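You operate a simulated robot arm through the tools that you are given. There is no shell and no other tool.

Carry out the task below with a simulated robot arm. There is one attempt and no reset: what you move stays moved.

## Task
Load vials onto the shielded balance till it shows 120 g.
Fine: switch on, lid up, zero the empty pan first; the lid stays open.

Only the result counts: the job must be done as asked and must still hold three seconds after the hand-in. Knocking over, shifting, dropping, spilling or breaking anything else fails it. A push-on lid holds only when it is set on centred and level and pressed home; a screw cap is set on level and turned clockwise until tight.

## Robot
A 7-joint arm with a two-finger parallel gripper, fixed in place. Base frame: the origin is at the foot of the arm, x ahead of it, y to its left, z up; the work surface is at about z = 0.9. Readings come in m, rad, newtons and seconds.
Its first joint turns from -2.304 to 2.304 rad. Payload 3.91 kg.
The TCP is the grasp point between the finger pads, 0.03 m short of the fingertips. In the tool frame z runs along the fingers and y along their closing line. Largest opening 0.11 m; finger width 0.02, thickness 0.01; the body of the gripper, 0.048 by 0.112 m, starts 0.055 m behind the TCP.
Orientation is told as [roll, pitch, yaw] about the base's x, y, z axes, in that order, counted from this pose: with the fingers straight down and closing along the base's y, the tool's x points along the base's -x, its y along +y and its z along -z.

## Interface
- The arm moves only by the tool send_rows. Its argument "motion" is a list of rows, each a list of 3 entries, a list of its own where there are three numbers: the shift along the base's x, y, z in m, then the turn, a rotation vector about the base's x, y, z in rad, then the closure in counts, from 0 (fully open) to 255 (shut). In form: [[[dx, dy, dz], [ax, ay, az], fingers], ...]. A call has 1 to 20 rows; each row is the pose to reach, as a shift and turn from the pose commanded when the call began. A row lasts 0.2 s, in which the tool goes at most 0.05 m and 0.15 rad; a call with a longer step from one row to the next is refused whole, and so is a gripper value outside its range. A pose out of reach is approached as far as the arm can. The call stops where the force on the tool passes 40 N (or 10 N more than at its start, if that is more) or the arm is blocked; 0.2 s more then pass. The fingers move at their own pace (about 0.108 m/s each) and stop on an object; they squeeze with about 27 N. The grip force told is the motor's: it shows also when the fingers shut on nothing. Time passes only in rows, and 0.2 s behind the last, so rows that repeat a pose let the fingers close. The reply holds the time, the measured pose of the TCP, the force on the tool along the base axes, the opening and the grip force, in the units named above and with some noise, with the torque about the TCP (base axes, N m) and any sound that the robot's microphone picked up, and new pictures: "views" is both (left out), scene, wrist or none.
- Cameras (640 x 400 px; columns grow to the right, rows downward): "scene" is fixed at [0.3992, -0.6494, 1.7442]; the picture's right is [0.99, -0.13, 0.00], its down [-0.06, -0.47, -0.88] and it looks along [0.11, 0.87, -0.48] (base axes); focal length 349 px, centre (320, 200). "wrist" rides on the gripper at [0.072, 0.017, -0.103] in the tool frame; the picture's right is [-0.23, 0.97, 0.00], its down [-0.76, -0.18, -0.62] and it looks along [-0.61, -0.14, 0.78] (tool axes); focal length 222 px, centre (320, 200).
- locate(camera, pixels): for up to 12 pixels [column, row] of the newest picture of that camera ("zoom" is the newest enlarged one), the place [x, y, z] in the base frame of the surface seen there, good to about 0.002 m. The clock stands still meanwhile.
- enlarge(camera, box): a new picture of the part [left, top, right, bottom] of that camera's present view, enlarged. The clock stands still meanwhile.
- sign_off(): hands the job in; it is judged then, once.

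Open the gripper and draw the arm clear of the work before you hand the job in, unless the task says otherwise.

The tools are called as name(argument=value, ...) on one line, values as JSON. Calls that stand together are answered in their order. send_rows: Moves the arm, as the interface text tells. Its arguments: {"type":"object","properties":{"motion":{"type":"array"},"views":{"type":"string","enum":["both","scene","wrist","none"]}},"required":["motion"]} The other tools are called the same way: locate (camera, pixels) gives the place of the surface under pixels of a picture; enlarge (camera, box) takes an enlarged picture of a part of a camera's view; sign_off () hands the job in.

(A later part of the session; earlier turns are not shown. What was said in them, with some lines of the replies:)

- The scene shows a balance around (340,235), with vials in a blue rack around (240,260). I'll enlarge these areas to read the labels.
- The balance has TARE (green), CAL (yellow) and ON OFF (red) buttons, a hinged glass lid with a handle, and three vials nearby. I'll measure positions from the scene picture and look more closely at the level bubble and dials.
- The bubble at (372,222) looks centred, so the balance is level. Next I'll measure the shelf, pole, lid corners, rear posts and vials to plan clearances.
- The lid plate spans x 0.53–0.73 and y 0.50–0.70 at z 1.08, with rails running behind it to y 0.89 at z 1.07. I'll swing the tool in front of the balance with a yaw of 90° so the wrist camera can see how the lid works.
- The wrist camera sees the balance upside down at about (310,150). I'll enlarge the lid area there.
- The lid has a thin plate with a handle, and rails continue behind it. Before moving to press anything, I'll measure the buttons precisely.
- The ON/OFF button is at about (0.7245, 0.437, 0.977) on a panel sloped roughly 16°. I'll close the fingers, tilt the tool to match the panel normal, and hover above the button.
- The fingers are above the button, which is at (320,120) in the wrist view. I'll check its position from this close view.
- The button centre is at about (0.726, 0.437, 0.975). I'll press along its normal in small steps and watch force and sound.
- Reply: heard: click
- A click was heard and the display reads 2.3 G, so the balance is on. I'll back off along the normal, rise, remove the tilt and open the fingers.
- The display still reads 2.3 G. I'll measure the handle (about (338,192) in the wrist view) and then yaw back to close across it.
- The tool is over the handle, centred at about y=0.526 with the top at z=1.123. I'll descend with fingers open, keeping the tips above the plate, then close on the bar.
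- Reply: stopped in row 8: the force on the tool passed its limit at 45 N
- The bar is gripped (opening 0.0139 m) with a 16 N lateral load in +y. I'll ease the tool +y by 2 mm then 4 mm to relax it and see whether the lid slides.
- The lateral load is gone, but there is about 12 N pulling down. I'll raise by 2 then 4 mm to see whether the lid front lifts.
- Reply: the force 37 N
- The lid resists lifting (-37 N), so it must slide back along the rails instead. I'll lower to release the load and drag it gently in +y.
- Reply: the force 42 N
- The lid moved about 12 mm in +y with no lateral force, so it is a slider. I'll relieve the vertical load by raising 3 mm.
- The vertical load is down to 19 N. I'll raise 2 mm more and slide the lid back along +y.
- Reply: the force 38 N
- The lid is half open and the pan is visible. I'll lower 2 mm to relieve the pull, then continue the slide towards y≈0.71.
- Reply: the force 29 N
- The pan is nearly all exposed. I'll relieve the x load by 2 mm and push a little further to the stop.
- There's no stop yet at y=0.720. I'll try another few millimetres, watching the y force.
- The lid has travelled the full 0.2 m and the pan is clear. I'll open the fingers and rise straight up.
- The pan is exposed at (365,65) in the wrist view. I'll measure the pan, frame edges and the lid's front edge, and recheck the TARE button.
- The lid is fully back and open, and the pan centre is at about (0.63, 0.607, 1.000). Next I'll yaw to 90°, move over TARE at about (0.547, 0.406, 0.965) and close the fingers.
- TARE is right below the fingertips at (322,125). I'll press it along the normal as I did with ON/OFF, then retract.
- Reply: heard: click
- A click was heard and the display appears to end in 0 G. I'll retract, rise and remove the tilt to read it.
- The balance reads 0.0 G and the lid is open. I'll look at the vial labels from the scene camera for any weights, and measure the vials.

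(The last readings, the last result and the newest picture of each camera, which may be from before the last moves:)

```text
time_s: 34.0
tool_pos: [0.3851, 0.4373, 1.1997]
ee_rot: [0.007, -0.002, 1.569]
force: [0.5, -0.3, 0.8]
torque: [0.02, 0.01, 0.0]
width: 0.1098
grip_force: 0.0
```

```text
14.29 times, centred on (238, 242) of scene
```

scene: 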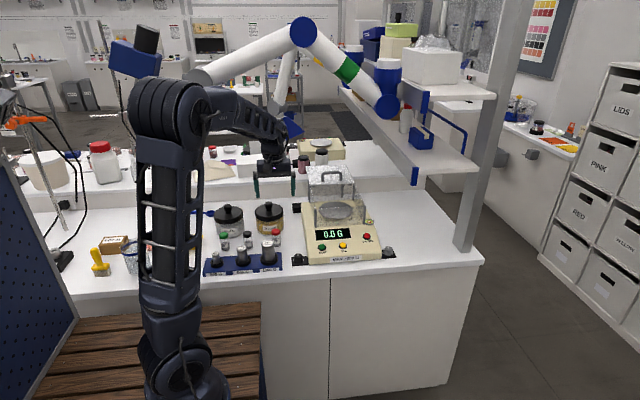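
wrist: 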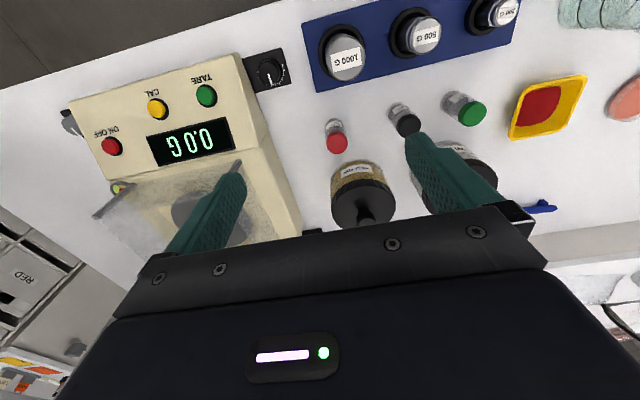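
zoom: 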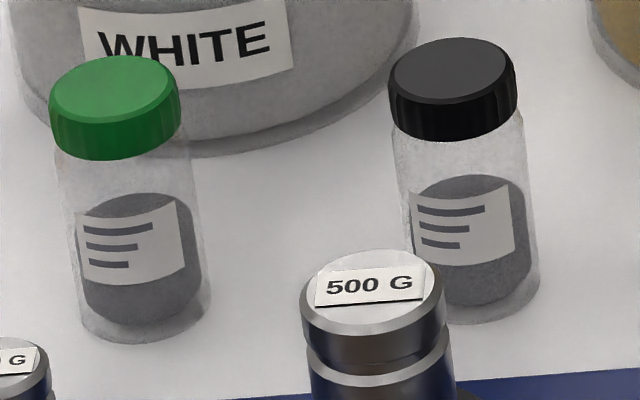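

There are no weights on the labels, so I'll weigh the vials one at a time. First I'll measure the cap top centres from both cameras.

locate(camera="zoom", pixels=[[115, 88], [455, 72], [65, 105], [175, 85], [400, 75], [512, 70], [130, 335], [480, 318], [115, 60], [115, 118]])

locate(camera="wrist", pixels=[[337, 144], [472, 113], [407, 125], [334, 124], [462, 100], [399, 108], [328, 144], [346, 143]])

locate(camera="scene", pixels=[[275.85, 230.65], [275.9, 228.7], [276, 232.5], [272.3, 231], [279.5, 230.2]])

```text
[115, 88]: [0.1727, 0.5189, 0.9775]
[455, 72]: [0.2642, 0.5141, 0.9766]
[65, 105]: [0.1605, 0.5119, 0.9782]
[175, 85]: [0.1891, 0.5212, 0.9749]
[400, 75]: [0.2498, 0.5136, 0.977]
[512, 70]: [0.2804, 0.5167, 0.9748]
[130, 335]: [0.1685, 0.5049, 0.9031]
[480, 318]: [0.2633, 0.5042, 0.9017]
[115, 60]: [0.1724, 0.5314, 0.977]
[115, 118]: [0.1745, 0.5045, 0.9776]
```

```text
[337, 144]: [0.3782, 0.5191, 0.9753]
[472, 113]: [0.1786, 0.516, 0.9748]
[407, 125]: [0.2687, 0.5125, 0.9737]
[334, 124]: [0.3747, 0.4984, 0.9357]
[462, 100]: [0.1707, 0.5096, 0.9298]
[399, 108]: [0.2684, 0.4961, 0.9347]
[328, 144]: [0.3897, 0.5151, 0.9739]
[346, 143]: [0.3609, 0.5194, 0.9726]
```

```text
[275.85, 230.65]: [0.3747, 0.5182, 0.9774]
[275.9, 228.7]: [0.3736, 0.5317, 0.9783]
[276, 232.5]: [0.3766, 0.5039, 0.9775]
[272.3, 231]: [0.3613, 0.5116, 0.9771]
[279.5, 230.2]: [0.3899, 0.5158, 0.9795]
```

Vial centres are about green (0.174,0.517), black (0.266,0.515) and red (0.376,0.517), with tops at z 0.977. I'll check the heights of nearby obstacles: the 1000 g weight and the yellow jar.

locate(camera="wrist", pixels=[[345, 57], [425, 30], [504, 10], [365, 208], [365, 190], [350, 170], [335, 205], [390, 200]])

locate(camera="scene", pixels=[[267, 243], [242, 247], [269, 206], [229, 207], [269, 222], [284, 215], [256, 215]])

```text
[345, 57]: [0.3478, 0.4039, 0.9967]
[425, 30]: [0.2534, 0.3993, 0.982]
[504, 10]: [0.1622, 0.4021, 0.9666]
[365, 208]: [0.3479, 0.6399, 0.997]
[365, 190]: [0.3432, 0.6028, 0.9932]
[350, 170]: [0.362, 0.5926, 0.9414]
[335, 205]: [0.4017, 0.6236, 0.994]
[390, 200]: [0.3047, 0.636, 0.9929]
```

```text
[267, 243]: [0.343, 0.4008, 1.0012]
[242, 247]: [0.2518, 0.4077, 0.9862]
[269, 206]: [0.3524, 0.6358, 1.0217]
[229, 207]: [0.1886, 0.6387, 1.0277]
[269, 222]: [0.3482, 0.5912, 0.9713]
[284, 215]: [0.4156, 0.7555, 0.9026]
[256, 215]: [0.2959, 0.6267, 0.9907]
```

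There is clearance all round. I'll move over the red vial with the fingers at about 0.067 m and descend to z≈0.955.

send_rows(motion=[[[-0.003, 0.025, 0], [0, 0, 0], 100], [[-0.006, 0.055, 0], [0, 0, 0], 100], [[-0.009, 0.08, 0], [0, 0, 0], 100], [[-0.009, 0.08, -0.04], [0, 0, 0], 100], [[-0.009, 0.08, -0.08], [0, 0, 0], 100], [[-0.009, 0.08, -0.12], [0, 0, 0], 100], [[-0.009, 0.08, -0.16], [0, 0, 0], 100], [[-0.009, 0.08, -0.16], [0, 0, 0], 100]])

```text
time_s: 35.8
tool_pos: [0.3793, 0.5188, 1.0397]
ee_rot: [0.007, -0.003, 1.57]
force: [0.4, 0.1, 0.1]
torque: [0.0, -0.04, 0.0]
width: 0.067
grip_force: 0.0
```

scene: 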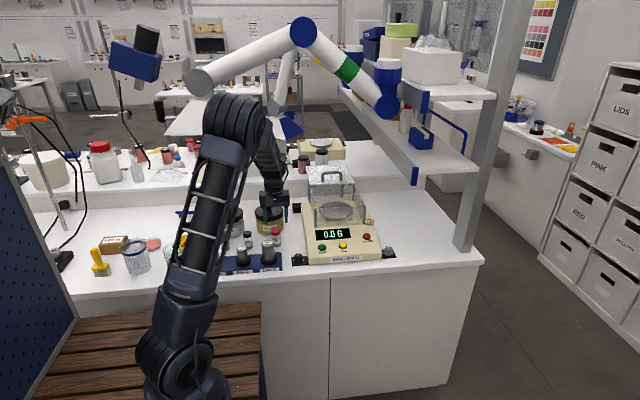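
wrist: 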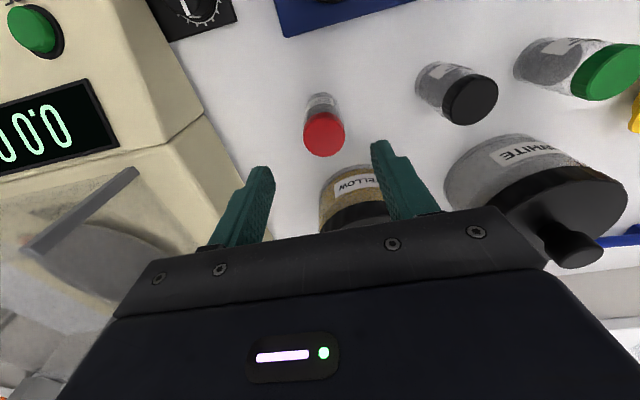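

The fingers straddle the red cap at (325,133). I'll check its position from here.

locate(camera="wrist", pixels=[[324, 134], [324, 115], [324, 152], [306, 135], [343, 133], [470, 100], [608, 72]])

```text
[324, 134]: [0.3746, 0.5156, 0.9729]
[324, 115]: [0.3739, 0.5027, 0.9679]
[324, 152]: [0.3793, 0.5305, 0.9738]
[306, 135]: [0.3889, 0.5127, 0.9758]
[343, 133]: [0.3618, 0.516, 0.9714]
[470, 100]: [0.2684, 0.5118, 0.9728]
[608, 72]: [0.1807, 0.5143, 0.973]
```

The cap centre is at about (0.376,0.5165). I'll shift by 2 mm, descend to z≈0.956 and close.

send_rows(motion=[[[-0.002, -0.001, -0.03], [0, 0, 0], 100], [[-0.002, -0.001, -0.06], [0, 0, 0], 100], [[-0.002, -0.001, -0.084], [0, 0, 0], 100], [[-0.002, -0.001, -0.084], [0, 0, 0], 100], [[-0.002, -0.001, -0.084], [0, 0, 0], 180], [[-0.002, -0.001, -0.084], [0, 0, 0], 255], [[-0.002, -0.001, -0.084], [0, 0, 0], 255]])

```text
time_s: 37.4
tool_pos: [0.3773, 0.5166, 0.9556]
ee_rot: [0.009, -0.003, 1.569]
force: [0.0, 0.4, 0.1]
torque: [0.01, -0.04, -0.05]
width: 0.0348
grip_force: 27.1
```

scene: 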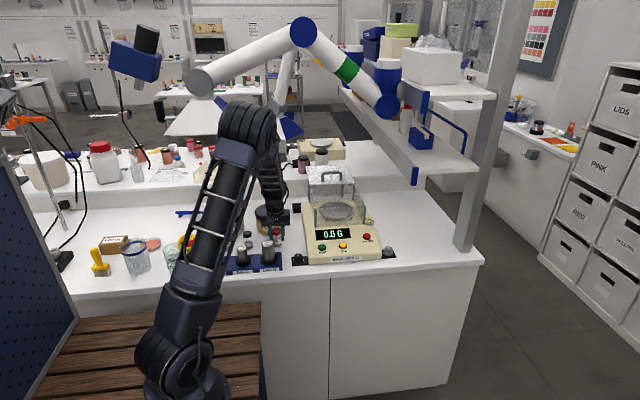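
wrist: 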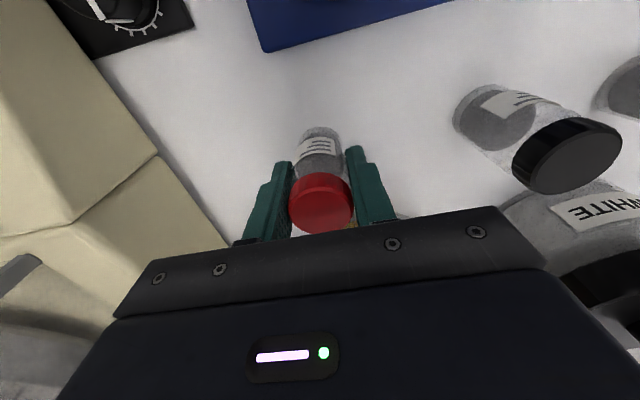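

The red vial is gripped (opening 0.0348 m). I'll lift it straight up to z≈1.19 and carry it above the back half of the pan.

send_rows(motion=[[[0, 0, 0.02], [0, 0, 0], 255], [[0, 0, 0.055], [0, 0, 0], 255], [[0, 0, 0.095], [0, 0, 0], 255], [[0, 0, 0.135], [0, 0, 0], 255], [[0, 0, 0.175], [0, 0, 0], 255], [[0, 0, 0.215], [0, 0, 0], 255], [[0, 0, 0.235], [0, 0, 0], 255], [[0.036, 0.019, 0.235], [0, 0, 0], 255], [[0.072, 0.038, 0.235], [0, 0, 0], 255], [[0.108, 0.057, 0.235], [0, 0, 0], 255], [[0.144, 0.076, 0.235], [0, 0, 0], 255], [[0.18, 0.095, 0.235], [0, 0, 0], 255], [[0.216, 0.114, 0.235], [0, 0, 0], 255], [[0.253, 0.1314, 0.235], [0, 0, 0], 255], [[0.253, 0.1314, 0.235], [0, 0, 0], 255]])

```text
time_s: 40.6
tool_pos: [0.6273, 0.6466, 1.1898]
ee_rot: [0.006, -0.002, 1.572]
force: [-0.4, 0.5, -0.7]
torque: [-0.02, 0.01, -0.03]
width: 0.0347
grip_force: 27.2
```

scene: 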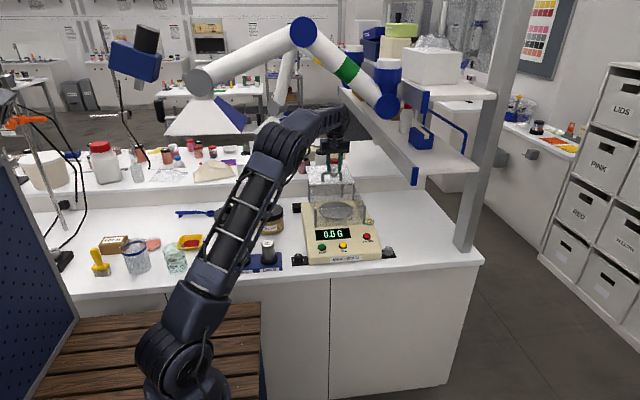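
wrist: 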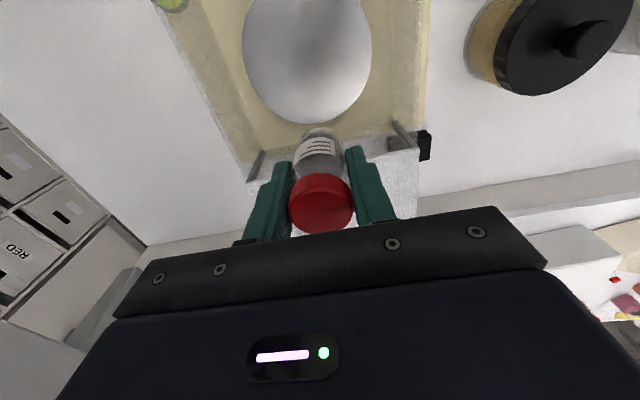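

The red vial is above the pan's rear part. I'll lower it until just before contact at z≈1.056, then creep in millimetre steps.

send_rows(motion=[[[0, 0, -0.03], [0, 0, 0], 255], [[0, 0, -0.06], [0, 0, 0], 255], [[0, 0, -0.09], [0, 0, 0], 255], [[0, 0, -0.115], [0, 0, 0], 255], [[0, 0, -0.128], [0, 0, 0], 255], [[0, 0, -0.131], [0, 0, 0], 255], [[0, 0, -0.133], [0, 0, 0], 255]])

```text
time_s: 42.2
tool_pos: [0.6291, 0.6469, 1.0565]
ee_rot: [0.006, -0.003, 1.569]
force: [-0.4, 0.0, -0.6]
torque: [0.01, -0.03, -0.01]
width: 0.0348
grip_force: 26.8
```

scene: 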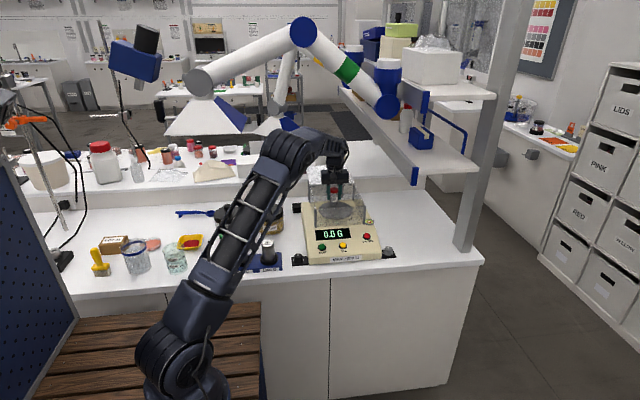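
wrist: 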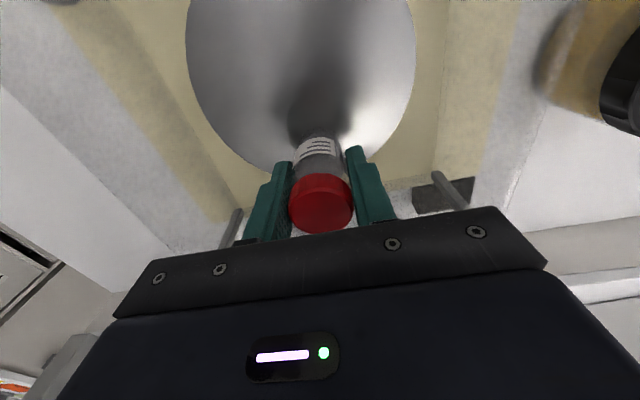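

There's no contact yet (0.0 G, no force). I'll creep down another 3 mm.

send_rows(motion=[[[0, 0, -0.001], [0, 0, 0], 255], [[0, 0, -0.002], [0, 0, 0], 255], [[0, 0, -0.002], [0, 0, 0], 255]], views="scene")

```text
time_s: 43.0
tool_pos: [0.6289, 0.6465, 1.0562]
ee_rot: [0.006, -0.003, 1.57]
force: [-0.8, 0.2, 6.5]
torque: [0.0, -0.08, 0.0]
width: 0.0346
grip_force: 27.1
```

scene: 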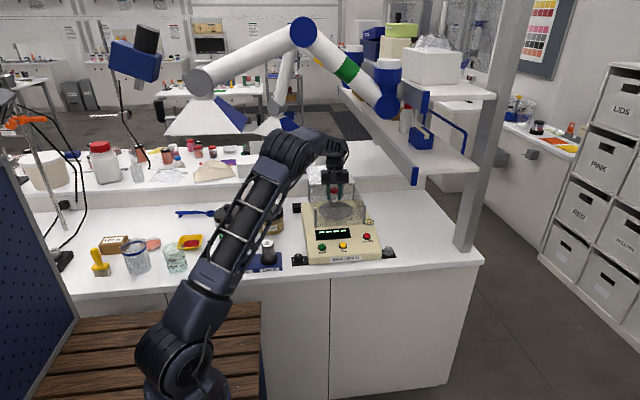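

Contact: the tool shows 6.5 N upward. I'll open the fingers to about 0.067 m and rise.

send_rows(motion=[[[0, 0, 0.001], [0, 0, 0], 200], [[0, 0, 0.001], [0, 0, 0], 150], [[0, 0, 0.001], [0, 0, 0], 100], [[0, 0, 0.001], [0, 0, 0], 100], [[0, 0, 0.03], [0, 0, 0], 100], [[0, 0, 0.07], [0, 0, 0], 100], [[0, 0, 0.11], [0, 0, 0], 100], [[0, 0, 0.135], [0, 0, 0], 100], [[0, 0, 0.135], [0, 0, 0], 100]])

enlarge(camera="scene", box=[290, 160, 390, 270])

```text
time_s: 45.0
tool_pos: [0.6299, 0.646, 1.1873]
ee_rot: [0.007, -0.004, 1.572]
force: [0.4, 0.1, 1.2]
torque: [0.02, -0.01, 0.02]
width: 0.0669
grip_force: 0.0
```

scene: 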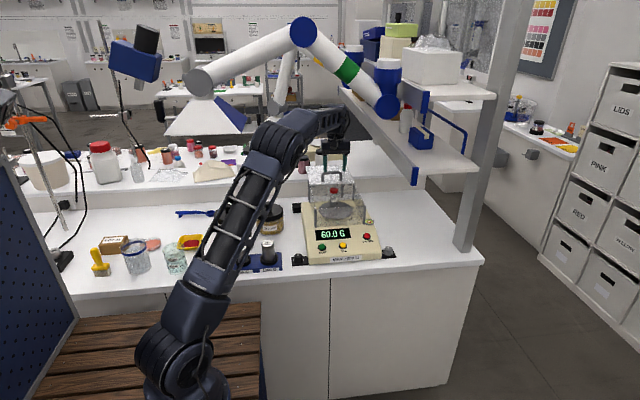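
wrist: 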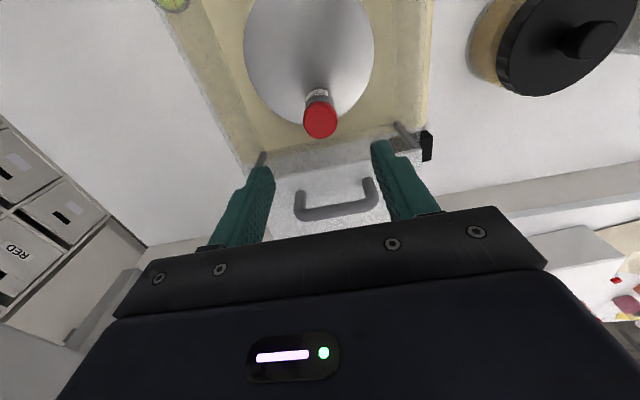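

```text
3.64 times, centred on (340, 215) of scene
```

zoom: 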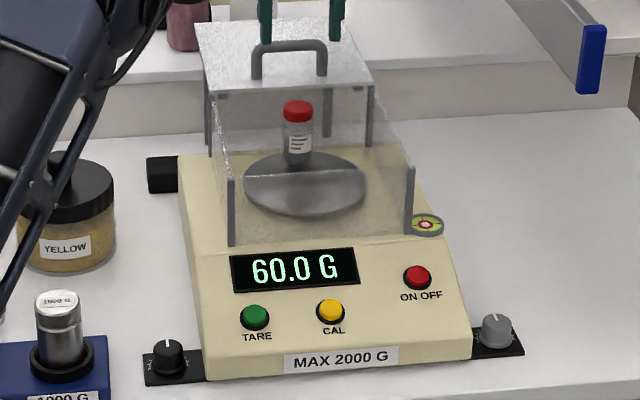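

The red vial reads 60.0 G. Now I'll go to the black vial at (0.266,0.5145) with the fingers kept at 0.067 m.

send_rows(motion=[[[-0.04, -0.0147, 0], [0, 0, 0], 100], [[-0.081, -0.0293, 0], [0, 0, 0], 100], [[-0.121, -0.044, 0], [0, 0, 0], 100], [[-0.162, -0.0587, 0], [0, 0, 0], 100], [[-0.202, -0.073, 0], [0, 0, 0], 100], [[-0.243, -0.088, 0], [0, 0, 0], 100], [[-0.283, -0.1027, 0], [0, 0, 0], 100], [[-0.324, -0.1173, 0], [0, 0, 0], 100], [[-0.364, -0.132, 0], [0, 0, 0], 100], [[-0.364, -0.132, -0.04], [0, 0, 0], 100], [[-0.364, -0.132, -0.08], [0, 0, 0], 100], [[-0.364, -0.132, -0.12], [0, 0, 0], 100], [[-0.364, -0.132, -0.15], [0, 0, 0], 100], [[-0.364, -0.132, -0.15], [0, 0, 0], 100]])

```text
time_s: 48.0
tool_pos: [0.2662, 0.5164, 1.0379]
ee_rot: [0.007, -0.004, 1.57]
force: [0.4, 0.0, -0.4]
torque: [-0.04, 0.0, 0.02]
width: 0.0671
grip_force: 0.0
```

scene: 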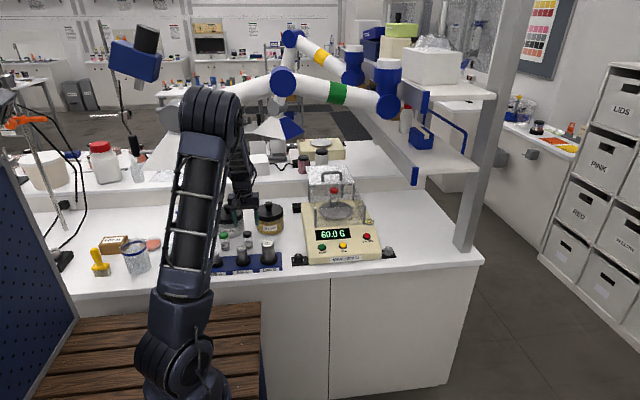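
wrist: 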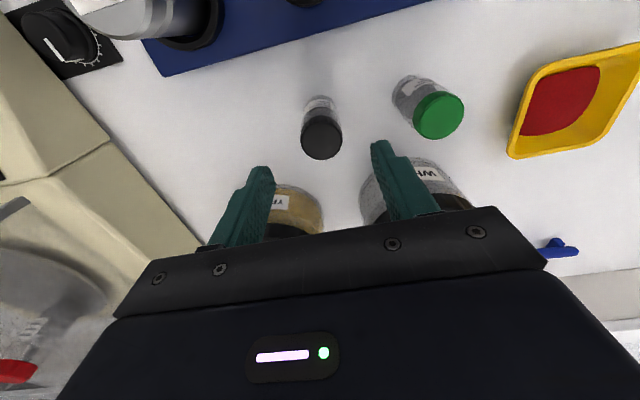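

The black cap is at (321,138), between the fingers. I'll locate it again along with the green one.

locate(camera="wrist", pixels=[[321, 139], [302, 138], [341, 137], [321, 120], [321, 156], [438, 115]])

```text
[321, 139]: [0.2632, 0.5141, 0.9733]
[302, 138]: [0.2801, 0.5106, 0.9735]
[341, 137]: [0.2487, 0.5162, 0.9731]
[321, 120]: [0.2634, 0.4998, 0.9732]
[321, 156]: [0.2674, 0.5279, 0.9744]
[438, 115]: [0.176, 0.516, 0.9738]
```

The black vial's centre is at about (0.2645,0.514). I'll shift slightly, descend to z≈0.956 and close.

send_rows(motion=[[[-0.0015, -0.0015, -0.03], [0, 0, 0], 100], [[-0.0015, -0.0015, -0.06], [0, 0, 0], 100], [[-0.0015, -0.0015, -0.083], [0, 0, 0], 100], [[-0.0015, -0.0015, -0.083], [0, 0, 0], 100], [[-0.0015, -0.0015, -0.083], [0, 0, 0], 180], [[-0.0015, -0.0015, -0.083], [0, 0, 0], 255], [[-0.0015, -0.0015, -0.083], [0, 0, 0], 255]])

```text
time_s: 49.6
tool_pos: [0.2626, 0.5145, 0.9577]
ee_rot: [0.007, -0.002, 1.571]
force: [0.7, -0.7, -1.0]
torque: [-0.04, -0.02, 0.02]
width: 0.0347
grip_force: 27.1
```

scene: 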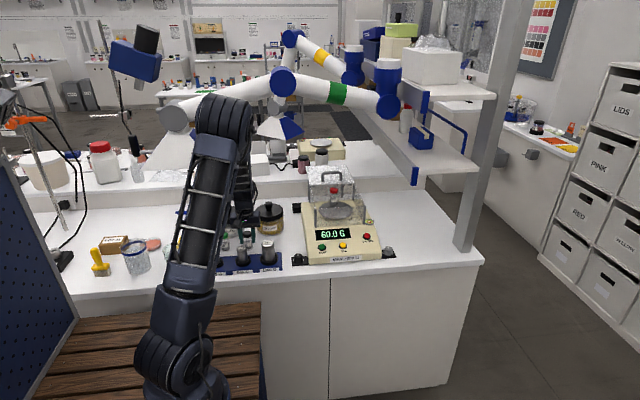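
wrist: 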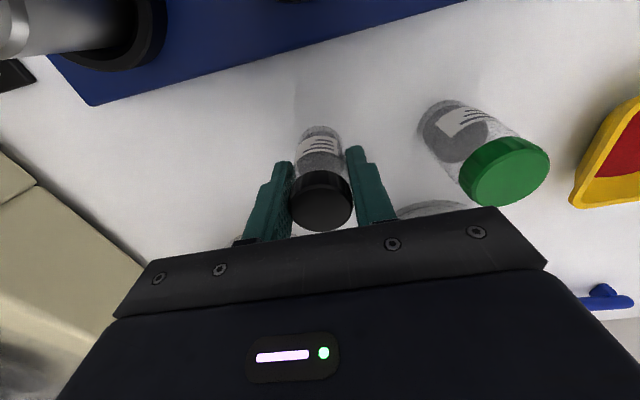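

The black vial is gripped. I'll lift it and carry it over the pan in front of the red vial, to y≈0.602.

send_rows(motion=[[[0, 0, 0.02], [0, 0, 0], 255], [[0, 0, 0.055], [0, 0, 0], 255], [[0, 0, 0.095], [0, 0, 0], 255], [[0, 0, 0.135], [0, 0, 0], 255], [[0, 0, 0.175], [0, 0, 0], 255], [[0, 0, 0.215], [0, 0, 0], 255], [[0, 0, 0.235], [0, 0, 0], 255], [[0.0366, 0.0088, 0.235], [0, 0, 0], 255], [[0.0732, 0.0175, 0.235], [0, 0, 0], 255], [[0.1098, 0.0263, 0.235], [0, 0, 0], 255], [[0.1464, 0.035, 0.235], [0, 0, 0], 255], [[0.183, 0.0438, 0.235], [0, 0, 0], 255], [[0.2196, 0.0525, 0.235], [0, 0, 0], 255], [[0.2562, 0.0613, 0.235], [0, 0, 0], 255], [[0.2928, 0.07, 0.235], [0, 0, 0], 255], [[0.3294, 0.0788, 0.235], [0, 0, 0], 255], [[0.366, 0.0875, 0.235], [0, 0, 0], 255], [[0.366, 0.0875, 0.235], [0, 0, 0], 255]])

```text
time_s: 53.4
tool_pos: [0.6306, 0.6003, 1.1933]
ee_rot: [0.007, -0.002, 1.572]
force: [-0.2, -0.7, -0.8]
torque: [-0.03, -0.02, -0.01]
width: 0.0347
grip_force: 27.1
```

scene: 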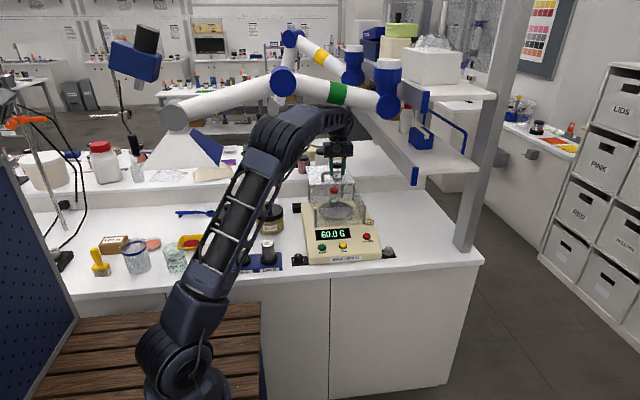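
wrist: 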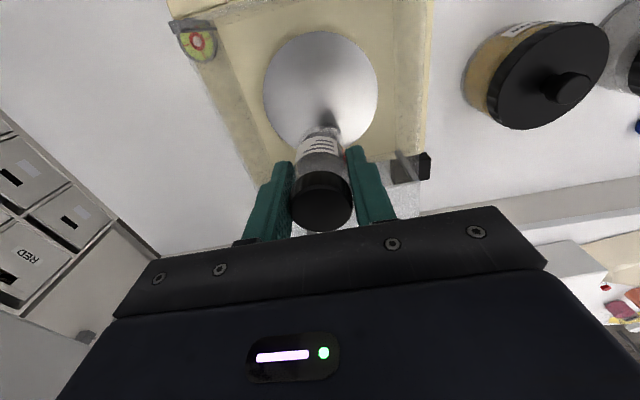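

The gap to the red vial is about 46 mm centre to centre. I'll lower the black vial the same way.

send_rows(motion=[[[0, 0, -0.03], [0, 0, 0], 255], [[0, 0, -0.06], [0, 0, 0], 255], [[0, 0, -0.09], [0, 0, 0], 255], [[0, 0, -0.115], [0, 0, 0], 255], [[0, 0, -0.128], [0, 0, 0], 255], [[0, 0, -0.131], [0, 0, 0], 255], [[0, 0, -0.133], [0, 0, 0], 255], [[0, 0, -0.134], [0, 0, 0], 255]])

```text
time_s: 55.2
tool_pos: [0.6301, 0.6012, 1.0593]
ee_rot: [0.005, -0.003, 1.571]
force: [0.5, -2.7, 6.6]
torque: [-0.09, -0.1, -0.04]
width: 0.0348
grip_force: 27.1
```

scene: 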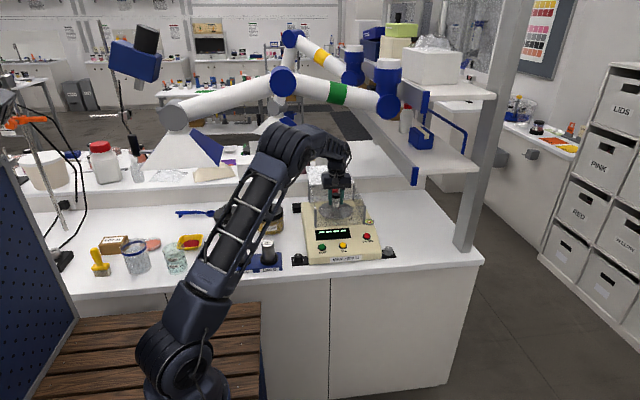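
wrist: 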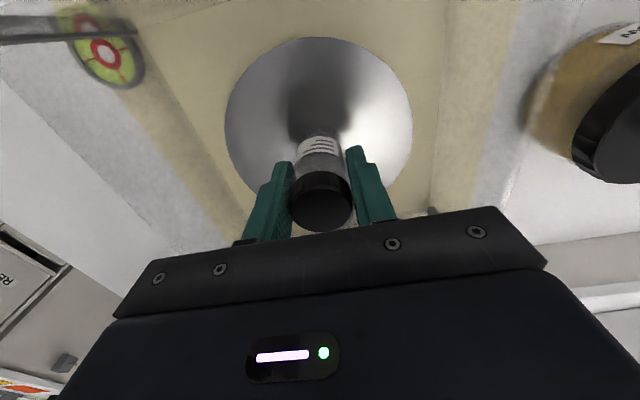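

The black vial is on the pan with 6.6 N upward. I'll release it and rise.

send_rows(motion=[[[0, 0, 0.001], [0, 0, 0], 200], [[0, 0, 0.001], [0, 0, 0], 150], [[0, 0, 0.001], [0, 0, 0], 100], [[0, 0, 0.001], [0, 0, 0], 100], [[0, 0, 0.03], [0, 0, 0], 100], [[0, 0, 0.07], [0, 0, 0], 100], [[0, 0, 0.11], [0, 0, 0], 100], [[0, 0, 0.135], [0, 0, 0], 100], [[0, 0, 0.135], [0, 0, 0], 100]])

enlarge(camera="scene", box=[290, 160, 390, 270])

```text
time_s: 57.2
tool_pos: [0.63, 0.6007, 1.1931]
ee_rot: [0.005, -0.003, 1.571]
force: [-0.5, -0.2, -0.1]
torque: [0.0, -0.01, 0.02]
width: 0.0667
grip_force: 0.0
```

scene: 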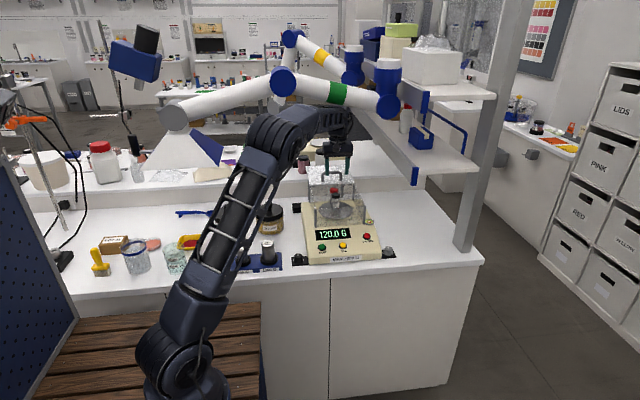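
wrist: 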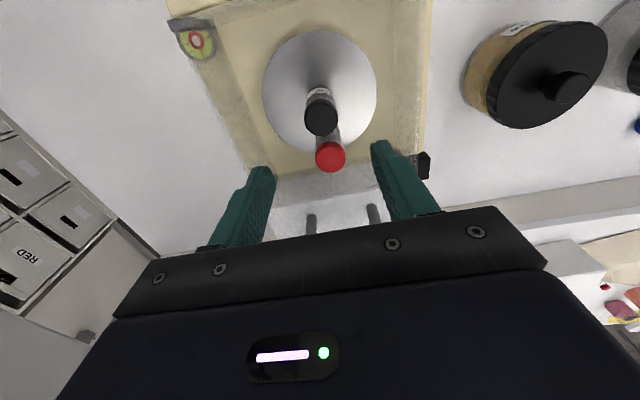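

```text
3.64 times, centred on (340, 215) of scene
```

zoom: 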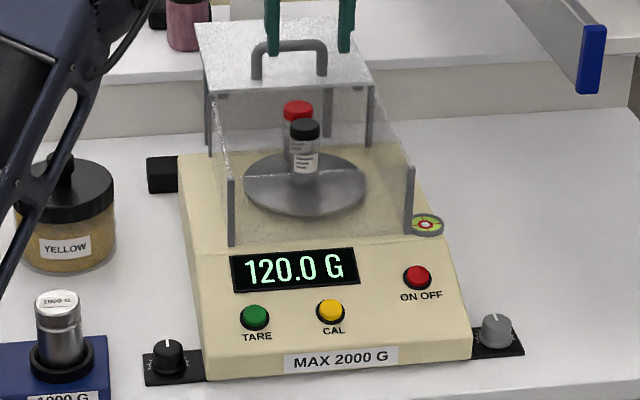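

The display shows 120.0 G, with both vials upright and the lid open. I'll draw the arm up and clear, open the gripper and check that the reading holds.

send_rows(motion=[[[0, -0.02, 0.04], [0, 0, 0], 100], [[-0.03, -0.04, 0.07], [0, 0, 0], 100], [[-0.07, -0.06, 0.09], [0, 0, 0], 60], [[-0.11, -0.08, 0.11], [0, 0, 0], 30], [[-0.15, -0.09, 0.12], [0, 0, 0], 0], [[-0.19, -0.1, 0.13], [0, 0, 0], 0], [[-0.23, -0.1, 0.14], [0, 0, 0], 0], [[-0.27, -0.1, 0.15], [0, 0, 0], 0], [[-0.31, -0.1, 0.15], [0, 0, 0], 0], [[-0.31, -0.1, 0.15], [0, 0, 0], 0], [[-0.31, -0.1, 0.15], [0, 0, 0], 0], [[-0.31, -0.1, 0.15], [0, 0, 0], 0], [[-0.31, -0.1, 0.15], [0, 0, 0], 0], [[-0.31, -0.1, 0.15], [0, 0, 0], 0], [[-0.31, -0.1, 0.15], [0, 0, 0], 0]])

enlarge(camera="scene", box=[200, 160, 400, 280])

```text
time_s: 60.4
tool_pos: [0.3183, 0.502, 1.3426]
ee_rot: [0.007, -0.002, 1.57]
force: [0.1, -0.6, 0.0]
torque: [0.0, 0.01, 0.0]
width: 0.1101
grip_force: 0.1
```

scene: 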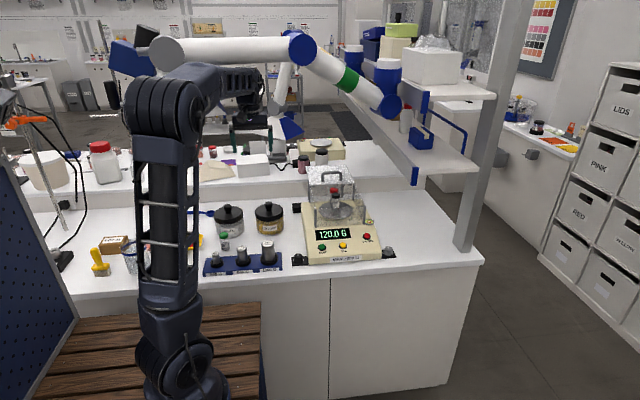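
wrist: 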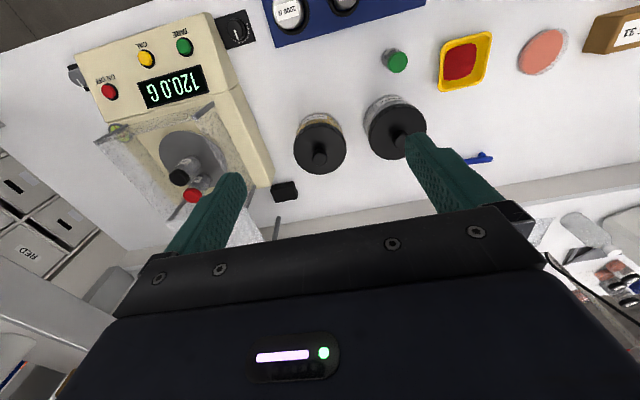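

```text
3.20 times, centred on (300, 220) of scene
```

zoom: 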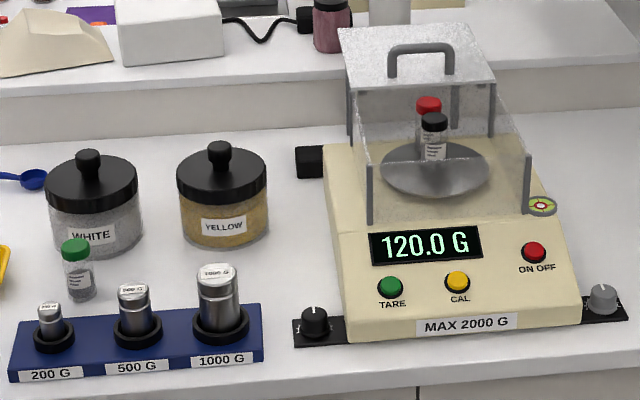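

The display holds at 120.0 G, the lid is open, nothing else has moved, and the arm is clear with the gripper open. I'm handing the job in.

sign_off()

```text
The job is handed in.
```

The balance shows 120.0 g with the red and black vials on the pan. The red vial read 60.0 g on its own, and adding the black one brought it to 120.0 g.

I did it in the order you gave:
1. **Switch on:** I pressed ON/OFF, and the display came up at 2.3 g.
2. **Lid:** it doesn't lift; it slides back on rails. I slid it fully back and it is still open.
3. **Zero:** with the pan empty I pressed TARE, and the display read 0.0 g before I loaded anything.

The green vial wasn't needed and is still where it was. The last picture shows nothing else moved or knocked over. I opened the gripper, drew the arm clear and handed the job in. The reading was still 120.0 g about three seconds after I let go of the last vial.
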